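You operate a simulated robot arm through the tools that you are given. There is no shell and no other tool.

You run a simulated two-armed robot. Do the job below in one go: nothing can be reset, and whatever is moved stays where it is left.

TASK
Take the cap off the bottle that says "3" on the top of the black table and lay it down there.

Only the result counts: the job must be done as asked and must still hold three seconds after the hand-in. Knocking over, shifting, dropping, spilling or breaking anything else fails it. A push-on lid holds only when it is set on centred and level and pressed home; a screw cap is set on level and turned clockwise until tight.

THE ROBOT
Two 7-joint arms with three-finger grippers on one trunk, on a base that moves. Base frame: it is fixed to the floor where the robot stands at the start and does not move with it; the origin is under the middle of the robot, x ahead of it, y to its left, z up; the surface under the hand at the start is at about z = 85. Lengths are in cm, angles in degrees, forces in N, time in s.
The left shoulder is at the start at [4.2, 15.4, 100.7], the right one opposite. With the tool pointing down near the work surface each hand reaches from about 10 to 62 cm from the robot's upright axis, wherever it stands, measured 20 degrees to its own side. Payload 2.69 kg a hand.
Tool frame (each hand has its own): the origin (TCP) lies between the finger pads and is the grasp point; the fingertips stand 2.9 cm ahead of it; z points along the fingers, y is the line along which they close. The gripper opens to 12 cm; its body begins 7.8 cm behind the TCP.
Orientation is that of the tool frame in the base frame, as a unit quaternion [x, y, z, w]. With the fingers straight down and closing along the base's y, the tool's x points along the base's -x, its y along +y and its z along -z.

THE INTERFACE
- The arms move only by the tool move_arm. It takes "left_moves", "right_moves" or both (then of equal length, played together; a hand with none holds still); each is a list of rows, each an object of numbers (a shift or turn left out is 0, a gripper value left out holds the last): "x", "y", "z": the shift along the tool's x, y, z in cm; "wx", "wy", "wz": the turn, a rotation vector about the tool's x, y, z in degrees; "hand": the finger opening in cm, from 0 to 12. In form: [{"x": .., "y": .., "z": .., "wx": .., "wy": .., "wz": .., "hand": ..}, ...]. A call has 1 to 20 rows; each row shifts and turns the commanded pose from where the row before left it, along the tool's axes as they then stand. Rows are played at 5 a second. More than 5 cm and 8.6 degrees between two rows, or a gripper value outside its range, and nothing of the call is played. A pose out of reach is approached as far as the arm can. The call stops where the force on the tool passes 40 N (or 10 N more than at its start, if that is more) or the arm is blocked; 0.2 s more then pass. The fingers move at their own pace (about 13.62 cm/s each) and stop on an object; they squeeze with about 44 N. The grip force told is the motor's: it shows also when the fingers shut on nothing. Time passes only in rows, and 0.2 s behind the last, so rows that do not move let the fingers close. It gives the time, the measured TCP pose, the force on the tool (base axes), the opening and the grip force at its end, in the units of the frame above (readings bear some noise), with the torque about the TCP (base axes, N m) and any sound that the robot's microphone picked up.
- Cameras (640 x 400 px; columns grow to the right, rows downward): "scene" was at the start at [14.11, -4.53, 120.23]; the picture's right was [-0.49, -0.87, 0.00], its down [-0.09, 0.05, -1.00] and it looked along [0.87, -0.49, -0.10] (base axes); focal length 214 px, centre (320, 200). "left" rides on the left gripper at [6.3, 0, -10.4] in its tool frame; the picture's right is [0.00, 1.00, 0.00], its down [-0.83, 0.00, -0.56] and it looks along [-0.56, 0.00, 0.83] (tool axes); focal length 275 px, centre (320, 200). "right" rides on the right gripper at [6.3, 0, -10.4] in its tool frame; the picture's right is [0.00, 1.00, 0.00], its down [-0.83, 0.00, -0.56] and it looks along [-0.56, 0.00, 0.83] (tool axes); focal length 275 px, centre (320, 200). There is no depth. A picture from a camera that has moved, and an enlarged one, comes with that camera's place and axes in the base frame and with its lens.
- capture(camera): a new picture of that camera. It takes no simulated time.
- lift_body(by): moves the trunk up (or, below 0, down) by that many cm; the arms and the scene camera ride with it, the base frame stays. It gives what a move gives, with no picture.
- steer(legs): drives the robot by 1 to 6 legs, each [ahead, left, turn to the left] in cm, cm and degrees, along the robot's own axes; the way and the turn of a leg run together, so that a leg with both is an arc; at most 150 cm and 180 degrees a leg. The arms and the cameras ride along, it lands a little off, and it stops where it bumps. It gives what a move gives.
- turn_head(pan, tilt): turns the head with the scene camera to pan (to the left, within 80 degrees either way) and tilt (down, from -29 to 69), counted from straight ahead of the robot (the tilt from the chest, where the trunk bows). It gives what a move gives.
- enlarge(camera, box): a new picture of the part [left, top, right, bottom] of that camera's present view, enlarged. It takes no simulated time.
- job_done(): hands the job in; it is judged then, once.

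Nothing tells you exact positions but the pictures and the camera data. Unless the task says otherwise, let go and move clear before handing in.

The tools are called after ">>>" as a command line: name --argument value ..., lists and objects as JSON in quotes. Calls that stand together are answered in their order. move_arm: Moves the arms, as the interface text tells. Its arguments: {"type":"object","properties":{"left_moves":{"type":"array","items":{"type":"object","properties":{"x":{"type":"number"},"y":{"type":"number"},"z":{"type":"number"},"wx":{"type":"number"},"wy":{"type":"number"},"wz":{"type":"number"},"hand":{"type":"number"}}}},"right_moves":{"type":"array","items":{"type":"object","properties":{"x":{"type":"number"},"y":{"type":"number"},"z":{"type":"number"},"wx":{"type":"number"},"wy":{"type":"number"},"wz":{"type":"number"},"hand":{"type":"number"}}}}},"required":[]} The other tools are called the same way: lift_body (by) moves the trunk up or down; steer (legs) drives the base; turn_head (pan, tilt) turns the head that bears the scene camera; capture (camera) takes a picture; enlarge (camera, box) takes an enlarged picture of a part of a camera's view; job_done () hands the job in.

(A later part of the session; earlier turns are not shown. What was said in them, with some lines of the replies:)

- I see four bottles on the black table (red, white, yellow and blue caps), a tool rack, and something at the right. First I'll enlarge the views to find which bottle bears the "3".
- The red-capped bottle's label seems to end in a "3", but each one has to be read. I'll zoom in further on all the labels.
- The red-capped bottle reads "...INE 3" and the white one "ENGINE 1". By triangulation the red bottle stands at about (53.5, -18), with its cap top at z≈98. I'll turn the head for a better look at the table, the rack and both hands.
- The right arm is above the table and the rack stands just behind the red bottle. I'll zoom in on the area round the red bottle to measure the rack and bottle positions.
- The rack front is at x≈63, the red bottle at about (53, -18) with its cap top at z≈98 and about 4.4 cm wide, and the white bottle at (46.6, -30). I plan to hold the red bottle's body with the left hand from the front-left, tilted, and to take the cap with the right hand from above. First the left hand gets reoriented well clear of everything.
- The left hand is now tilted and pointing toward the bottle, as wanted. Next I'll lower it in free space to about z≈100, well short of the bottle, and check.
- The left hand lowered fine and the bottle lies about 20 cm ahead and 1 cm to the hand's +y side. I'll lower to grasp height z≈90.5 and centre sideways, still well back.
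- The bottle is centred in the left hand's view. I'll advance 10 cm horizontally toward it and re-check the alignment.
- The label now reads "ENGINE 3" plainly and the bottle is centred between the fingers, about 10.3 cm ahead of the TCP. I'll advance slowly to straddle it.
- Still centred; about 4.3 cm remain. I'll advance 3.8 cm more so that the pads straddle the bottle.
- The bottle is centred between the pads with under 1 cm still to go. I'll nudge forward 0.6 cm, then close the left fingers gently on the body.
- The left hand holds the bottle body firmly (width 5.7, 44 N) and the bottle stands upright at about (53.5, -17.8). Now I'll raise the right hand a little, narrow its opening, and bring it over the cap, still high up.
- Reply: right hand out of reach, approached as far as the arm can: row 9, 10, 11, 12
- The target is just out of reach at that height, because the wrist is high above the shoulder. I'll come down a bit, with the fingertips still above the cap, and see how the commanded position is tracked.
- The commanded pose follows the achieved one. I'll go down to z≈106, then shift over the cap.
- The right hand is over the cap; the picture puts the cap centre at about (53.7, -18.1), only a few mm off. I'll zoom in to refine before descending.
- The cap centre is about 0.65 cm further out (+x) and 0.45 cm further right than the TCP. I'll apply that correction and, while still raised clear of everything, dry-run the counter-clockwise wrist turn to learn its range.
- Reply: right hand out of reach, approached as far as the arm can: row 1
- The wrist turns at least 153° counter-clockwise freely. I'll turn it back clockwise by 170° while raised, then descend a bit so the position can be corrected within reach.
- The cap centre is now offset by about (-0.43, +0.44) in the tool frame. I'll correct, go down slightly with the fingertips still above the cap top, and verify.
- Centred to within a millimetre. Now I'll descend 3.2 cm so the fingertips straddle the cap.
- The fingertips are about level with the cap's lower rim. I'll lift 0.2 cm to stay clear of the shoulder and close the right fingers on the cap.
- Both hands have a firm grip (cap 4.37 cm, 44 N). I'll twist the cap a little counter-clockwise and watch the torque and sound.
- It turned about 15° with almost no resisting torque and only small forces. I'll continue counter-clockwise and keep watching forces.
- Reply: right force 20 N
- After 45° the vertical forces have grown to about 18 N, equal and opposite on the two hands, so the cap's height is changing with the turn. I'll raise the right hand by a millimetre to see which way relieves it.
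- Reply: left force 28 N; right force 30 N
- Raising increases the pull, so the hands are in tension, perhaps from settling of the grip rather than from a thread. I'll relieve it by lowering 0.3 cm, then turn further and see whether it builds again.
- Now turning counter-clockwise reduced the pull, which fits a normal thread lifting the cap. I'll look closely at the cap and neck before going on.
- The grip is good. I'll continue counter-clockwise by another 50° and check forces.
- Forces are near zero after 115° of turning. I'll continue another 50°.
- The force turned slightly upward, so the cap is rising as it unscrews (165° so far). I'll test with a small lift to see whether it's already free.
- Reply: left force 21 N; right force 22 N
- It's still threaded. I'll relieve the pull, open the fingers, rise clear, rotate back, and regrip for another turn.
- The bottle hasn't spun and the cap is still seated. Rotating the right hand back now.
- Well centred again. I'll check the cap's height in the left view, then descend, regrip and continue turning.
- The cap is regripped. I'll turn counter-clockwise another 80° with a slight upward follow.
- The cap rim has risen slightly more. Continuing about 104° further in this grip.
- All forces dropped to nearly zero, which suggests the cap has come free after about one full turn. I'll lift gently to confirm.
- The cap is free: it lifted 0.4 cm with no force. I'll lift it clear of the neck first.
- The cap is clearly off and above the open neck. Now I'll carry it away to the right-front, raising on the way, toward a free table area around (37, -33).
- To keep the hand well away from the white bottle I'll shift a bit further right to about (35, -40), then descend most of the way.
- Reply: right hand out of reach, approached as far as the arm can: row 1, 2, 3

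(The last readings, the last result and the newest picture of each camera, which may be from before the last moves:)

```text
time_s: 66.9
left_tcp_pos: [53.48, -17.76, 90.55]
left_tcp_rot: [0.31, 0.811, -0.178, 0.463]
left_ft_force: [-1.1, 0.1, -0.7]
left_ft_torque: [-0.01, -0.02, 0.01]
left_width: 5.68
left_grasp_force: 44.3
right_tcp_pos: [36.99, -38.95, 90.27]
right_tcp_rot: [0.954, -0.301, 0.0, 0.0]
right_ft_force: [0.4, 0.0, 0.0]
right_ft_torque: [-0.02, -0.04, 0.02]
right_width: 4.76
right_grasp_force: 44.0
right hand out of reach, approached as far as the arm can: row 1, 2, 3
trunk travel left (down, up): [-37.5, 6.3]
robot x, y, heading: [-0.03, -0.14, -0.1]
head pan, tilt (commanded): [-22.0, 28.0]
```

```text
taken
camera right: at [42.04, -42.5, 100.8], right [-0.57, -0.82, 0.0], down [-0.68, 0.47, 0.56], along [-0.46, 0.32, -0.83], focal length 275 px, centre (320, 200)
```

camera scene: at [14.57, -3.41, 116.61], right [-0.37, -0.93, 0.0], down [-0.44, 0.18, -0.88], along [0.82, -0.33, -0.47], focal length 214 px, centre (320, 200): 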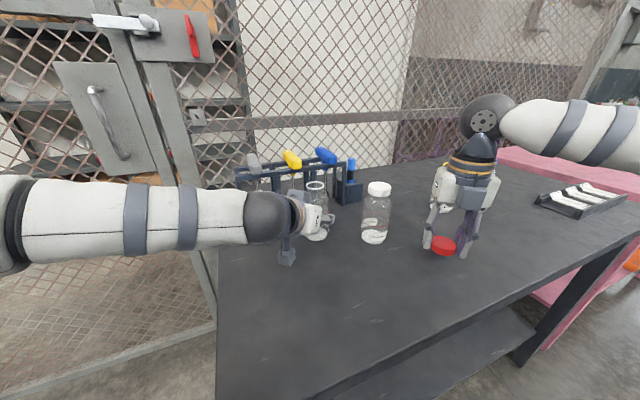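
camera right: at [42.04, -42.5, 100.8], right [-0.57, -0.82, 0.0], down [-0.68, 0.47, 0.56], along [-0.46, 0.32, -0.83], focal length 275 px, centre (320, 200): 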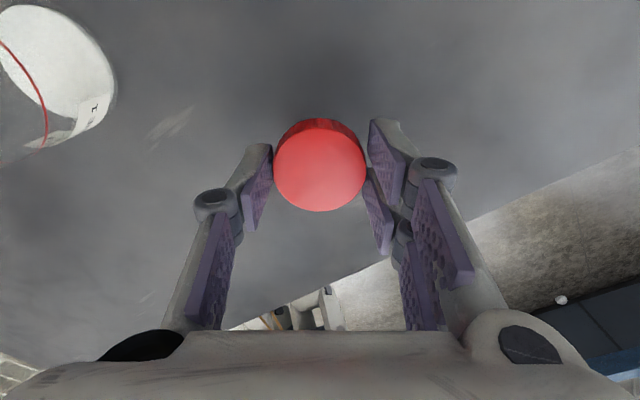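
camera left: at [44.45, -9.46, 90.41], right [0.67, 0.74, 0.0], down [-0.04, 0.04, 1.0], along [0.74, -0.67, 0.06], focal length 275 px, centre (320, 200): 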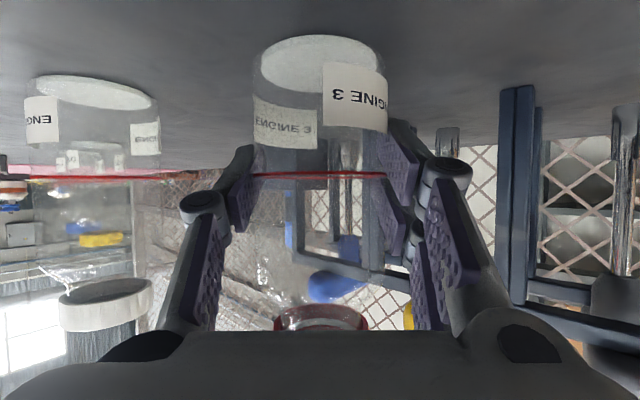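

The cap is about 2 cm above the table at (37, -39), clear of everything. I'll lower slowly and watch for contact force.

>>> move_arm --right_moves '[{"z": 0.3}, {"z": 0.3}, {"z": 0.3}, {"z": 0.3}, {}]'

>>> enlarge --camera "scene" --box '[400, 150, 510, 270]'

```text
time_s: 68.1
left_tcp_pos: [53.53, -17.76, 90.64]
left_tcp_rot: [0.31, 0.811, -0.177, 0.463]
left_ft_force: [-0.4, 0.7, -0.3]
left_ft_torque: [0.02, 0.02, -0.01]
left_width: 5.67
left_grasp_force: 44.0
right_tcp_pos: [36.96, -38.96, 88.94]
right_tcp_rot: [0.954, -0.3, 0.0, 0.0]
right_ft_force: [-0.1, 0.8, 0.6]
right_ft_torque: [0.02, 0.0, -0.04]
right_width: 4.75
right_grasp_force: 44.3
trunk travel left (down, up): [-37.5, 6.3]
robot x, y, heading: [0.12, -0.16, 0.1]
head pan, tilt (commanded): [-22.0, 28.0]
```

```text
3.33 times, centred on (455, 210) of scene
camera zoom: at [14.57, -3.41, 116.61], right [-0.37, -0.93, 0.0], down [-0.44, 0.18, -0.88], along [0.82, -0.33, -0.47], focal length 715 px, centre (-130, 167)
```

zoom: 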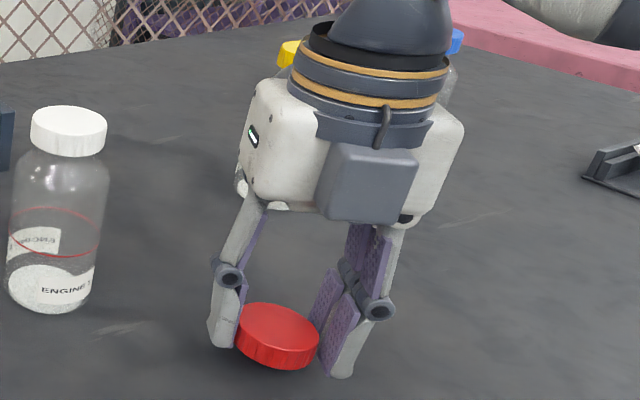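

>>> move_arm --right_moves '[{"z": 0.1}, {"z": 0.1}, {"z": 0.1}, {}]'

>>> enlarge --camera "scene" --box '[400, 190, 480, 260]'

```text
time_s: 69.1
left_tcp_pos: [53.58, -17.68, 90.71]
left_tcp_rot: [0.31, 0.811, -0.178, 0.464]
left_ft_force: [1.0, 0.2, -0.5]
left_ft_torque: [0.0, 0.04, 0.01]
left_width: 5.67
left_grasp_force: 44.2
right_tcp_pos: [37.07, -39.07, 88.75]
right_tcp_rot: [0.954, -0.3, 0.0, 0.0]
right_ft_force: [0.4, -0.5, -0.4]
right_ft_torque: [0.01, 0.01, -0.03]
right_width: 4.77
right_grasp_force: 44.1
trunk travel left (down, up): [-37.5, 6.3]
robot x, y, heading: [-0.35, 0.16, -0.0]
head pan, tilt (commanded): [-22.0, 28.0]
```

```text
5.71 times, centred on (440, 225) of scene
camera zoom: at [14.57, -3.41, 116.61], right [-0.37, -0.93, 0.0], down [-0.44, 0.18, -0.88], along [0.82, -0.33, -0.47], focal length 1226 px, centre (-366, 57)
```

zoom: 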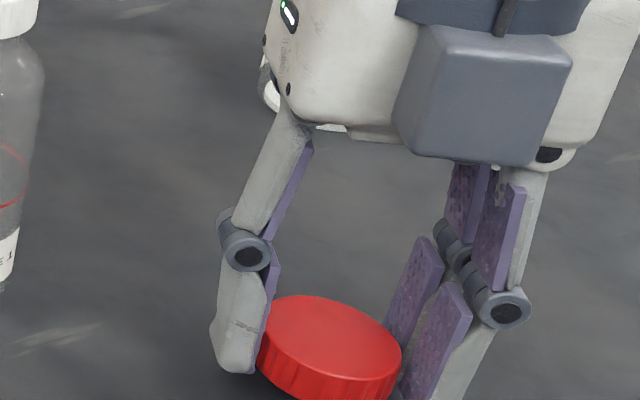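

No contact yet; continuing down in millimetre steps.

>>> move_arm --right_moves '[{"z": 0.1}, {"z": 0.1}, {"z": 0.1}, {}]'

>>> enlarge --camera "scene" --box '[400, 200, 500, 270]'

```text
time_s: 70.1
left_tcp_pos: [53.61, -17.71, 90.72]
left_tcp_rot: [0.311, 0.81, -0.178, 0.463]
left_ft_force: [0.0, 0.0, 0.0]
left_ft_torque: [0.0, -0.05, 0.0]
left_width: 5.68
left_grasp_force: 43.8
right_tcp_pos: [36.89, -39.15, 88.46]
right_tcp_rot: [0.954, -0.3, 0.0, -0.001]
right_ft_force: [-0.6, 0.3, -0.4]
right_ft_torque: [-0.03, 0.0, 0.0]
right_width: 4.77
right_grasp_force: 43.9
trunk travel left (down, up): [-37.5, 6.3]
robot x, y, heading: [0.38, -0.05, -0.1]
head pan, tilt (commanded): [-22.0, 28.0]
```

```text
5.71 times, centred on (450, 235) of scene
camera zoom: at [14.57, -3.41, 116.61], right [-0.37, -0.93, 0.0], down [-0.44, 0.18, -0.88], along [0.82, -0.33, -0.47], focal length 1226 px, centre (-423, 0)
```

zoom: 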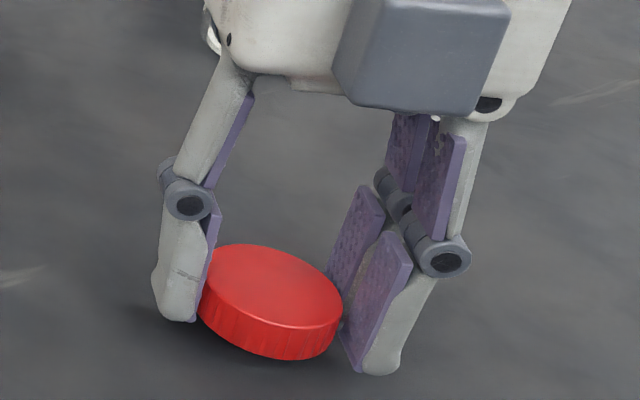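

>>> move_arm --right_moves '[{"z": 0.1}, {"z": 0.1}, {"z": 0.1}, {}]'

>>> enlarge --camera "scene" --box '[400, 200, 500, 270]'

```text
time_s: 71.1
left_tcp_pos: [53.49, -17.71, 90.7]
left_tcp_rot: [0.31, 0.811, -0.178, 0.464]
left_ft_force: [0.9, 0.7, 0.0]
left_ft_torque: [0.0, 0.0, -0.01]
left_width: 5.68
left_grasp_force: 44.1
right_tcp_pos: [36.94, -39.08, 88.05]
right_tcp_rot: [0.954, -0.301, 0.0, 0.001]
right_ft_force: [0.0, 0.0, -0.1]
right_ft_torque: [-0.02, 0.03, -0.02]
right_width: 4.73
right_grasp_force: 43.2
trunk travel left (down, up): [-37.5, 6.3]
robot x, y, heading: [-0.09, -0.02, 0.0]
head pan, tilt (commanded): [-22.0, 28.0]
```

```text
5.71 times, centred on (450, 235) of scene
camera zoom: at [14.57, -3.41, 116.61], right [-0.37, -0.93, 0.0], down [-0.44, 0.18, -0.88], along [0.82, -0.33, -0.47], focal length 1226 px, centre (-423, 0)
```

zoom: 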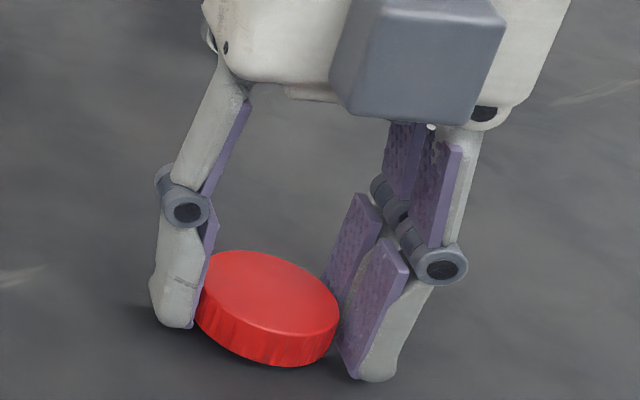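

>>> move_arm --right_moves '[{"z": 0.1}, {"z": 0.1}, {}]'

>>> enlarge --camera "scene" --box '[400, 200, 500, 270]'

```text
time_s: 71.9
left_tcp_pos: [53.43, -17.88, 90.7]
left_tcp_rot: [0.31, 0.811, -0.177, 0.463]
left_ft_force: [-0.3, 0.7, 0.2]
left_ft_torque: [0.0, 0.0, -0.03]
left_width: 5.65
left_grasp_force: 43.9
right_tcp_pos: [36.85, -39.01, 88.09]
right_tcp_rot: [0.954, -0.301, 0.0, 0.0]
right_ft_force: [-1.0, -0.4, -0.5]
right_ft_torque: [0.02, 0.0, -0.01]
right_width: 4.78
right_grasp_force: 44.0
trunk travel left (down, up): [-37.5, 6.3]
robot x, y, heading: [0.25, -0.02, -0.1]
head pan, tilt (commanded): [-22.0, 28.0]
```

```text
5.71 times, centred on (450, 235) of scene
camera zoom: at [14.57, -3.41, 116.61], right [-0.37, -0.93, 0.0], down [-0.44, 0.18, -0.88], along [0.82, -0.33, -0.47], focal length 1226 px, centre (-423, 0)
```

zoom: 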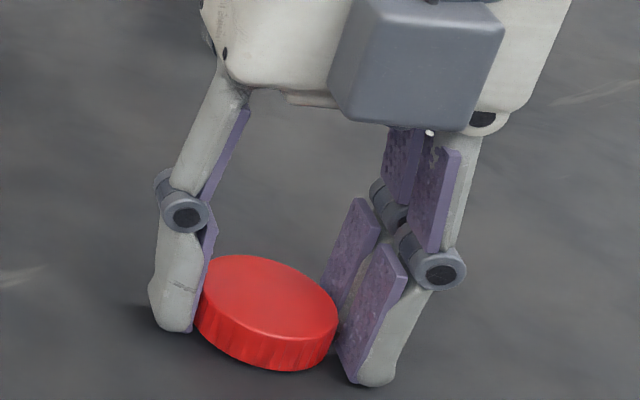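

>>> move_arm --right_moves '[{"z": 0.1}, {"z": 0.1}, {}]'

>>> enlarge --camera "scene" --box '[400, 200, 500, 270]'

```text
time_s: 72.7
left_tcp_pos: [53.49, -17.8, 90.71]
left_tcp_rot: [0.311, 0.81, -0.178, 0.464]
left_ft_force: [-0.6, -0.4, -1.4]
left_ft_torque: [0.0, -0.01, -0.05]
left_width: 5.67
left_grasp_force: 43.7
right_tcp_pos: [36.88, -39.06, 87.74]
right_tcp_rot: [0.954, -0.301, 0.002, 0.0]
right_ft_force: [0.2, 0.6, 3.7]
right_ft_torque: [-0.03, 0.07, 0.04]
right_width: 4.76
right_grasp_force: 43.9
trunk travel left (down, up): [-37.5, 6.3]
robot x, y, heading: [-0.48, 0.06, -0.2]
head pan, tilt (commanded): [-22.0, 28.0]
```

```text
5.71 times, centred on (450, 235) of scene
camera zoom: at [14.56, -3.39, 116.62], right [-0.37, -0.93, 0.0], down [-0.44, 0.18, -0.88], along [0.82, -0.33, -0.47], focal length 1226 px, centre (-423, 0)
```

zoom: 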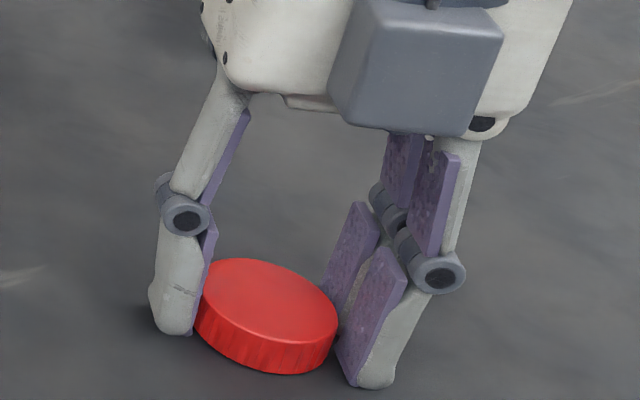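

Contact with the table: 3.7 N upward. I'll open the fingers slowly and rise straight up.

>>> move_arm --right_moves '[{"hand": 4.9}, {"hand": 5.1}, {"hand": 5.4}, {"hand": 5.8}, {"hand": 6.4}, {"hand": 7.0}, {}]'

>>> enlarge --camera "scene" --box '[400, 200, 500, 270]'

>>> capture --camera "right"

```text
time_s: 74.3
left_tcp_pos: [53.59, -17.73, 90.58]
left_tcp_rot: [0.311, 0.811, -0.178, 0.463]
left_ft_force: [0.1, -0.2, -0.8]
left_ft_torque: [0.01, 0.01, 0.01]
left_width: 5.66
left_grasp_force: 44.1
right_tcp_pos: [36.82, -39.14, 87.78]
right_tcp_rot: [0.954, -0.301, 0.0, 0.0]
right_ft_force: [0.1, 0.6, 0.3]
right_ft_torque: [0.03, 0.04, -0.02]
right_width: 7.01
right_grasp_force: 0.1
trunk travel left (down, up): [-37.5, 6.3]
robot x, y, heading: [0.11, 0.06, -0.2]
head pan, tilt (commanded): [-22.0, 28.0]
```

```text
5.71 times, centred on (450, 235) of scene
camera zoom: at [14.57, -3.41, 116.61], right [-0.37, -0.93, 0.0], down [-0.44, 0.18, -0.88], along [0.82, -0.33, -0.47], focal length 1226 px, centre (-423, 0)
```

zoom: 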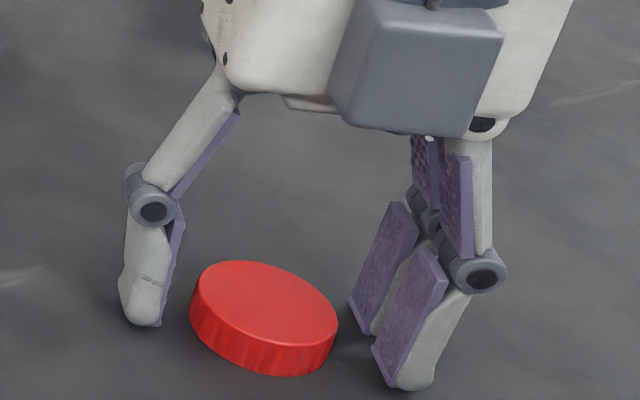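

```text
taken
camera right: at [42.0, -42.62, 98.26], right [-0.57, -0.82, 0.0], down [-0.68, 0.47, 0.56], along [-0.46, 0.32, -0.83], focal length 275 px, centre (320, 200)
```

right: 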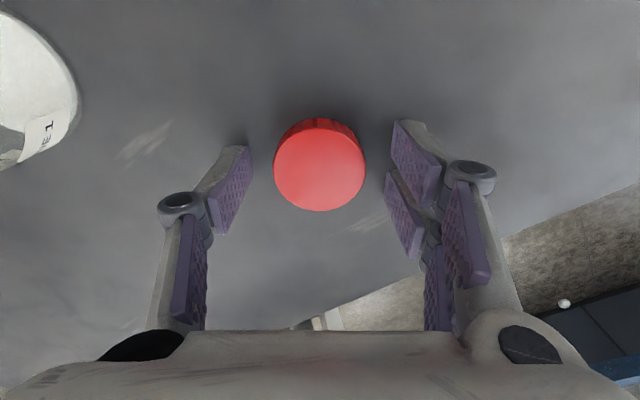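

The cap lies flat on the table. I'll raise the right hand straight up and clear.

>>> move_arm --right_moves '[{"z": -1}, {"z": -1.5}, {"z": -2}, {"z": -2}, {"z": -2}, {"z": -2}, {}]'

>>> capture --camera "right"

>>> capture --camera "left"

>>> capture --camera "scene"

```text
time_s: 75.9
left_tcp_pos: [53.57, -17.72, 90.65]
left_tcp_rot: [0.31, 0.811, -0.177, 0.463]
left_ft_force: [-0.6, 0.1, -0.6]
left_ft_torque: [-0.02, 0.01, -0.04]
left_width: 5.65
left_grasp_force: 44.4
right_tcp_pos: [36.92, -39.07, 98.4]
right_tcp_rot: [0.954, -0.301, 0.0, 0.0]
right_ft_force: [0.7, -0.5, 0.8]
right_ft_torque: [-0.07, 0.0, 0.01]
right_width: 7.0
right_grasp_force: 0.1
trunk travel left (down, up): [-37.5, 6.3]
robot x, y, heading: [-0.35, 0.15, -0.1]
head pan, tilt (commanded): [-22.0, 28.0]
```

```text
taken
camera right: at [42.01, -42.63, 108.82], right [-0.57, -0.82, 0.0], down [-0.68, 0.47, 0.56], along [-0.46, 0.32, -0.83], focal length 275 px, centre (320, 200)
```

right: 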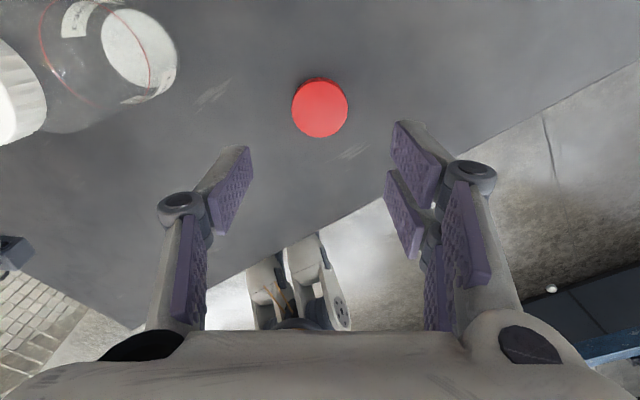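

```text
taken
camera left: at [44.47, -9.47, 90.42], right [0.67, 0.74, 0.0], down [-0.05, 0.04, 1.0], along [0.74, -0.67, 0.06], focal length 275 px, centre (320, 200)
```

left: 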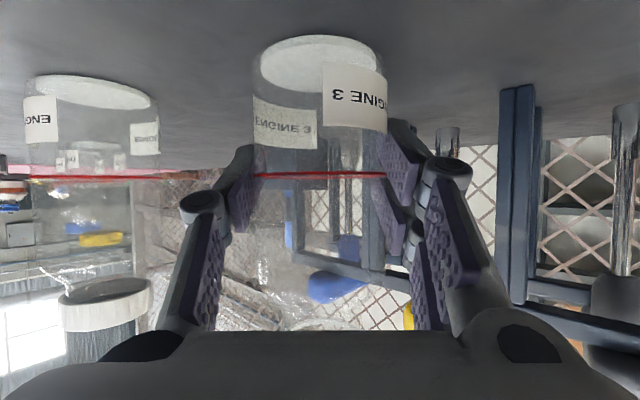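

```text
taken
camera scene: at [14.58, -3.41, 116.6], right [-0.37, -0.93, 0.0], down [-0.44, 0.18, -0.88], along [0.82, -0.33, -0.47], focal length 214 px, centre (320, 200)
```

scene: 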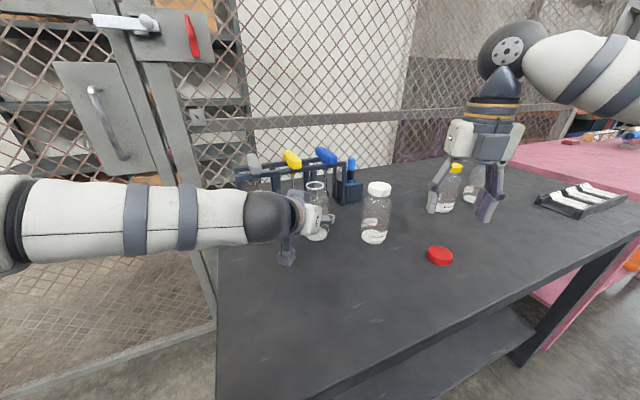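

The cap rests on the table and the other bottles are untouched. The red bottle may be held about 1 mm off the table, so I'll lower the left hand a hair before releasing.

>>> move_arm --left_moves '[{"x": 0.05, "z": 0.03}, {}]'

```text
time_s: 76.5
left_tcp_pos: [53.45, -17.79, 90.57]
left_tcp_rot: [0.311, 0.81, -0.178, 0.464]
left_ft_force: [-0.6, 0.1, 3.5]
left_ft_torque: [0.12, 0.02, -0.04]
left_width: 5.65
left_grasp_force: 43.9
right_tcp_pos: [36.89, -39.13, 98.32]
right_tcp_rot: [0.954, -0.301, 0.0, 0.0]
right_ft_force: [-0.2, -0.9, 0.3]
right_ft_torque: [-0.01, -0.02, 0.02]
right_width: 6.99
right_grasp_force: 0.0
trunk travel left (down, up): [-37.5, 6.3]
robot x, y, heading: [-0.05, 0.27, -0.0]
head pan, tilt (commanded): [-22.0, 28.0]
```

It's resting on the table (3.5 N). Now I'll open the left fingers slowly.

>>> move_arm --left_moves '[{"hand": 5.7}, {"hand": 5.9}, {"hand": 6.1}, {"hand": 6.4}, {"hand": 6.8}, {"hand": 7.4}, {"hand": 8.0}, {"hand": 8.8}, {}]'

>>> capture --camera "left"

>>> capture --camera "scene"

```text
time_s: 78.5
left_tcp_pos: [53.55, -17.77, 90.58]
left_tcp_rot: [0.31, 0.811, -0.178, 0.464]
left_ft_force: [0.2, 0.4, -0.9]
left_ft_torque: [0.02, -0.05, 0.04]
left_width: 8.79
left_grasp_force: 0.1
right_tcp_pos: [36.87, -39.19, 98.25]
right_tcp_rot: [0.954, -0.301, 0.0, 0.0]
right_ft_force: [-0.1, -0.5, -0.4]
right_ft_torque: [-0.02, 0.05, 0.02]
right_width: 7.0
right_grasp_force: 0.0
trunk travel left (down, up): [-37.5, 6.3]
robot x, y, heading: [-0.11, -0.06, -0.0]
head pan, tilt (commanded): [-22.0, 28.0]
```

```text
taken
camera left: at [44.51, -9.46, 90.33], right [0.67, 0.74, 0.0], down [-0.05, 0.04, 1.0], along [0.74, -0.67, 0.06], focal length 275 px, centre (320, 200)
```

left: 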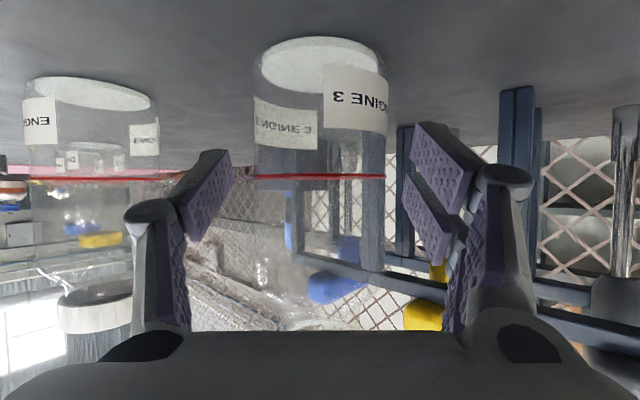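

```text
taken
camera scene: at [14.57, -3.41, 116.61], right [-0.37, -0.93, 0.0], down [-0.44, 0.18, -0.88], along [0.82, -0.33, -0.47], focal length 214 px, centre (320, 200)
```

scene: 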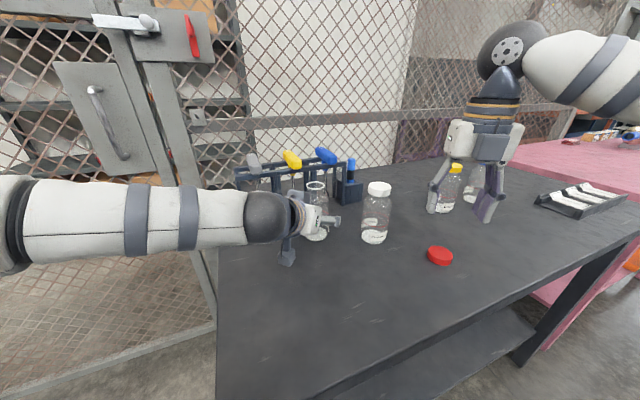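

The bottle stands upright and free. I'll retract the left hand straight back the way it came.

>>> move_arm --left_moves '[{"x": 0.48, "z": -0.82}, {"x": 0.48, "z": -0.82}, {"x": 0.48, "z": -0.82}, {"x": 0.48, "z": -0.82}, {"x": 0.61, "z": -1.034}, {"x": 0.61, "z": -1.034}, {"x": 0.61, "z": -1.034}, {"x": 0.61, "z": -1.034}, {"x": 0.61, "z": -1.034}, {"x": 1.02, "z": -1.724}, {"x": 1.02, "z": -1.724}, {"x": 1.02, "z": -1.724}, {}]'

>>> capture --camera "left"

>>> capture --camera "scene"

```text
time_s: 81.3
left_tcp_pos: [41.83, -7.16, 90.42]
left_tcp_rot: [0.311, 0.81, -0.178, 0.464]
left_ft_force: [0.3, -0.2, 1.0]
left_ft_torque: [0.0, 0.0, -0.02]
left_width: 8.79
left_grasp_force: 0.0
right_tcp_pos: [36.85, -39.04, 98.28]
right_tcp_rot: [0.954, -0.301, 0.0, 0.0]
right_ft_force: [-0.5, 1.4, -0.1]
right_ft_torque: [-0.02, 0.0, 0.03]
right_width: 7.02
right_grasp_force: 0.0
trunk travel left (down, up): [-37.5, 6.3]
robot x, y, heading: [-0.14, 0.21, -0.0]
head pan, tilt (commanded): [-22.0, 28.0]
```

```text
taken
camera left: at [32.79, 1.03, 90.16], right [0.67, 0.74, 0.0], down [-0.05, 0.04, 1.0], along [0.74, -0.67, 0.06], focal length 275 px, centre (320, 200)
```

left: 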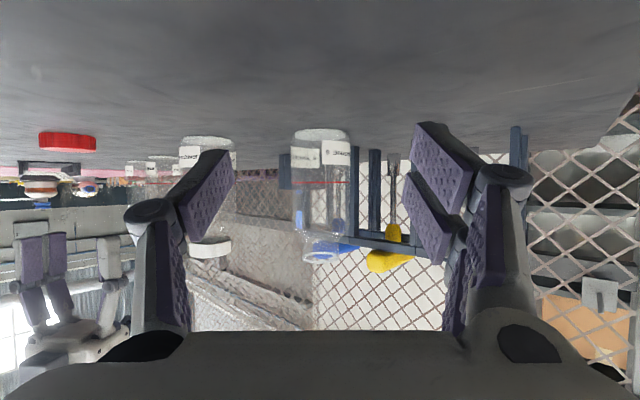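

```text
taken
camera scene: at [14.57, -3.42, 116.61], right [-0.37, -0.93, 0.0], down [-0.44, 0.18, -0.88], along [0.82, -0.33, -0.47], focal length 214 px, centre (320, 200)
```

scene: 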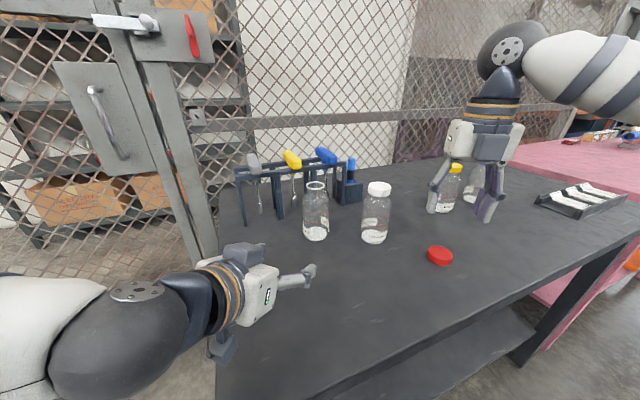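

The bottle "3" stands open and upright in its place, and the red cap lies on the table with the other objects untouched. I'll raise both hands a bit further clear and take a last look.

>>> move_arm --left_moves '[{"x": -1.72, "z": -1.02}, {"x": -1.72, "z": -1.02}, {"x": -1.72, "z": -1.02}, {"x": -1.72, "z": -1.02}, {}]' --right_moves '[{"z": -1.5}, {"z": -1.5}, {"z": -1.5}, {"z": -1.5}, {}]'

>>> enlarge --camera "scene" --box '[220, 120, 540, 320]'

```text
time_s: 82.5
left_tcp_pos: [41.68, -7.2, 98.37]
left_tcp_rot: [0.31, 0.811, -0.178, 0.463]
left_ft_force: [0.1, 0.5, -0.1]
left_ft_torque: [0.03, 0.01, 0.04]
left_width: 8.8
left_grasp_force: 0.0
right_tcp_pos: [36.87, -39.02, 104.21]
right_tcp_rot: [0.954, -0.301, 0.0, 0.0]
right_ft_force: [0.0, 0.0, -0.5]
right_ft_torque: [-0.02, -0.04, 0.02]
right_width: 7.04
right_grasp_force: 0.0
trunk travel left (down, up): [-37.5, 6.3]
robot x, y, heading: [-0.18, 0.23, -0.3]
head pan, tilt (commanded): [-22.0, 28.0]
```

```text
2.00 times, centred on (380, 220) of scene
camera zoom: at [14.58, -3.41, 116.6], right [-0.37, -0.93, 0.0], down [-0.44, 0.18, -0.88], along [0.82, -0.33, -0.47], focal length 429 px, centre (200, 160)
```

zoom: 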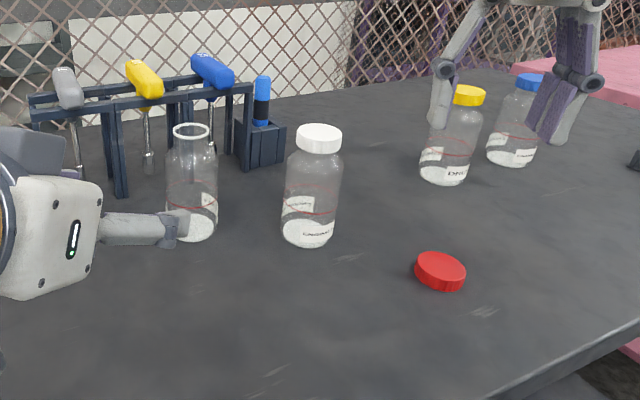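

The "ENGINE 3" bottle stands open and upright in its place, and its red cap lies flat on the black table. The other bottles and the rack are undisturbed and both hands are clear, so I'm handing the job in.

>>> job_done

```text
The job is handed in.
```

The cap is off the "3" bottle (its label reads "ENGINE 3") and lies flat on the black table, about 27 cm from the bottle, toward the front right. I've handed the job in; no verdict came back.

- **Bottle:** it stands open and upright where it was. I held it with the left hand while the right hand unscrewed the cap, which took about one full turn with one regrip.
- **Everything else:** in the last picture the other three bottles and the tool rack look untouched. Both hands had let go and moved clear before the hand-in.
- **Labels:** I read "ENGINE 3" on the red-capped bottle and "ENGINE 1" on the white-capped one. I did not see the full labels on the yellow-capped bottle ("DRUM…") or the blue-capped one ("ENGINE…").
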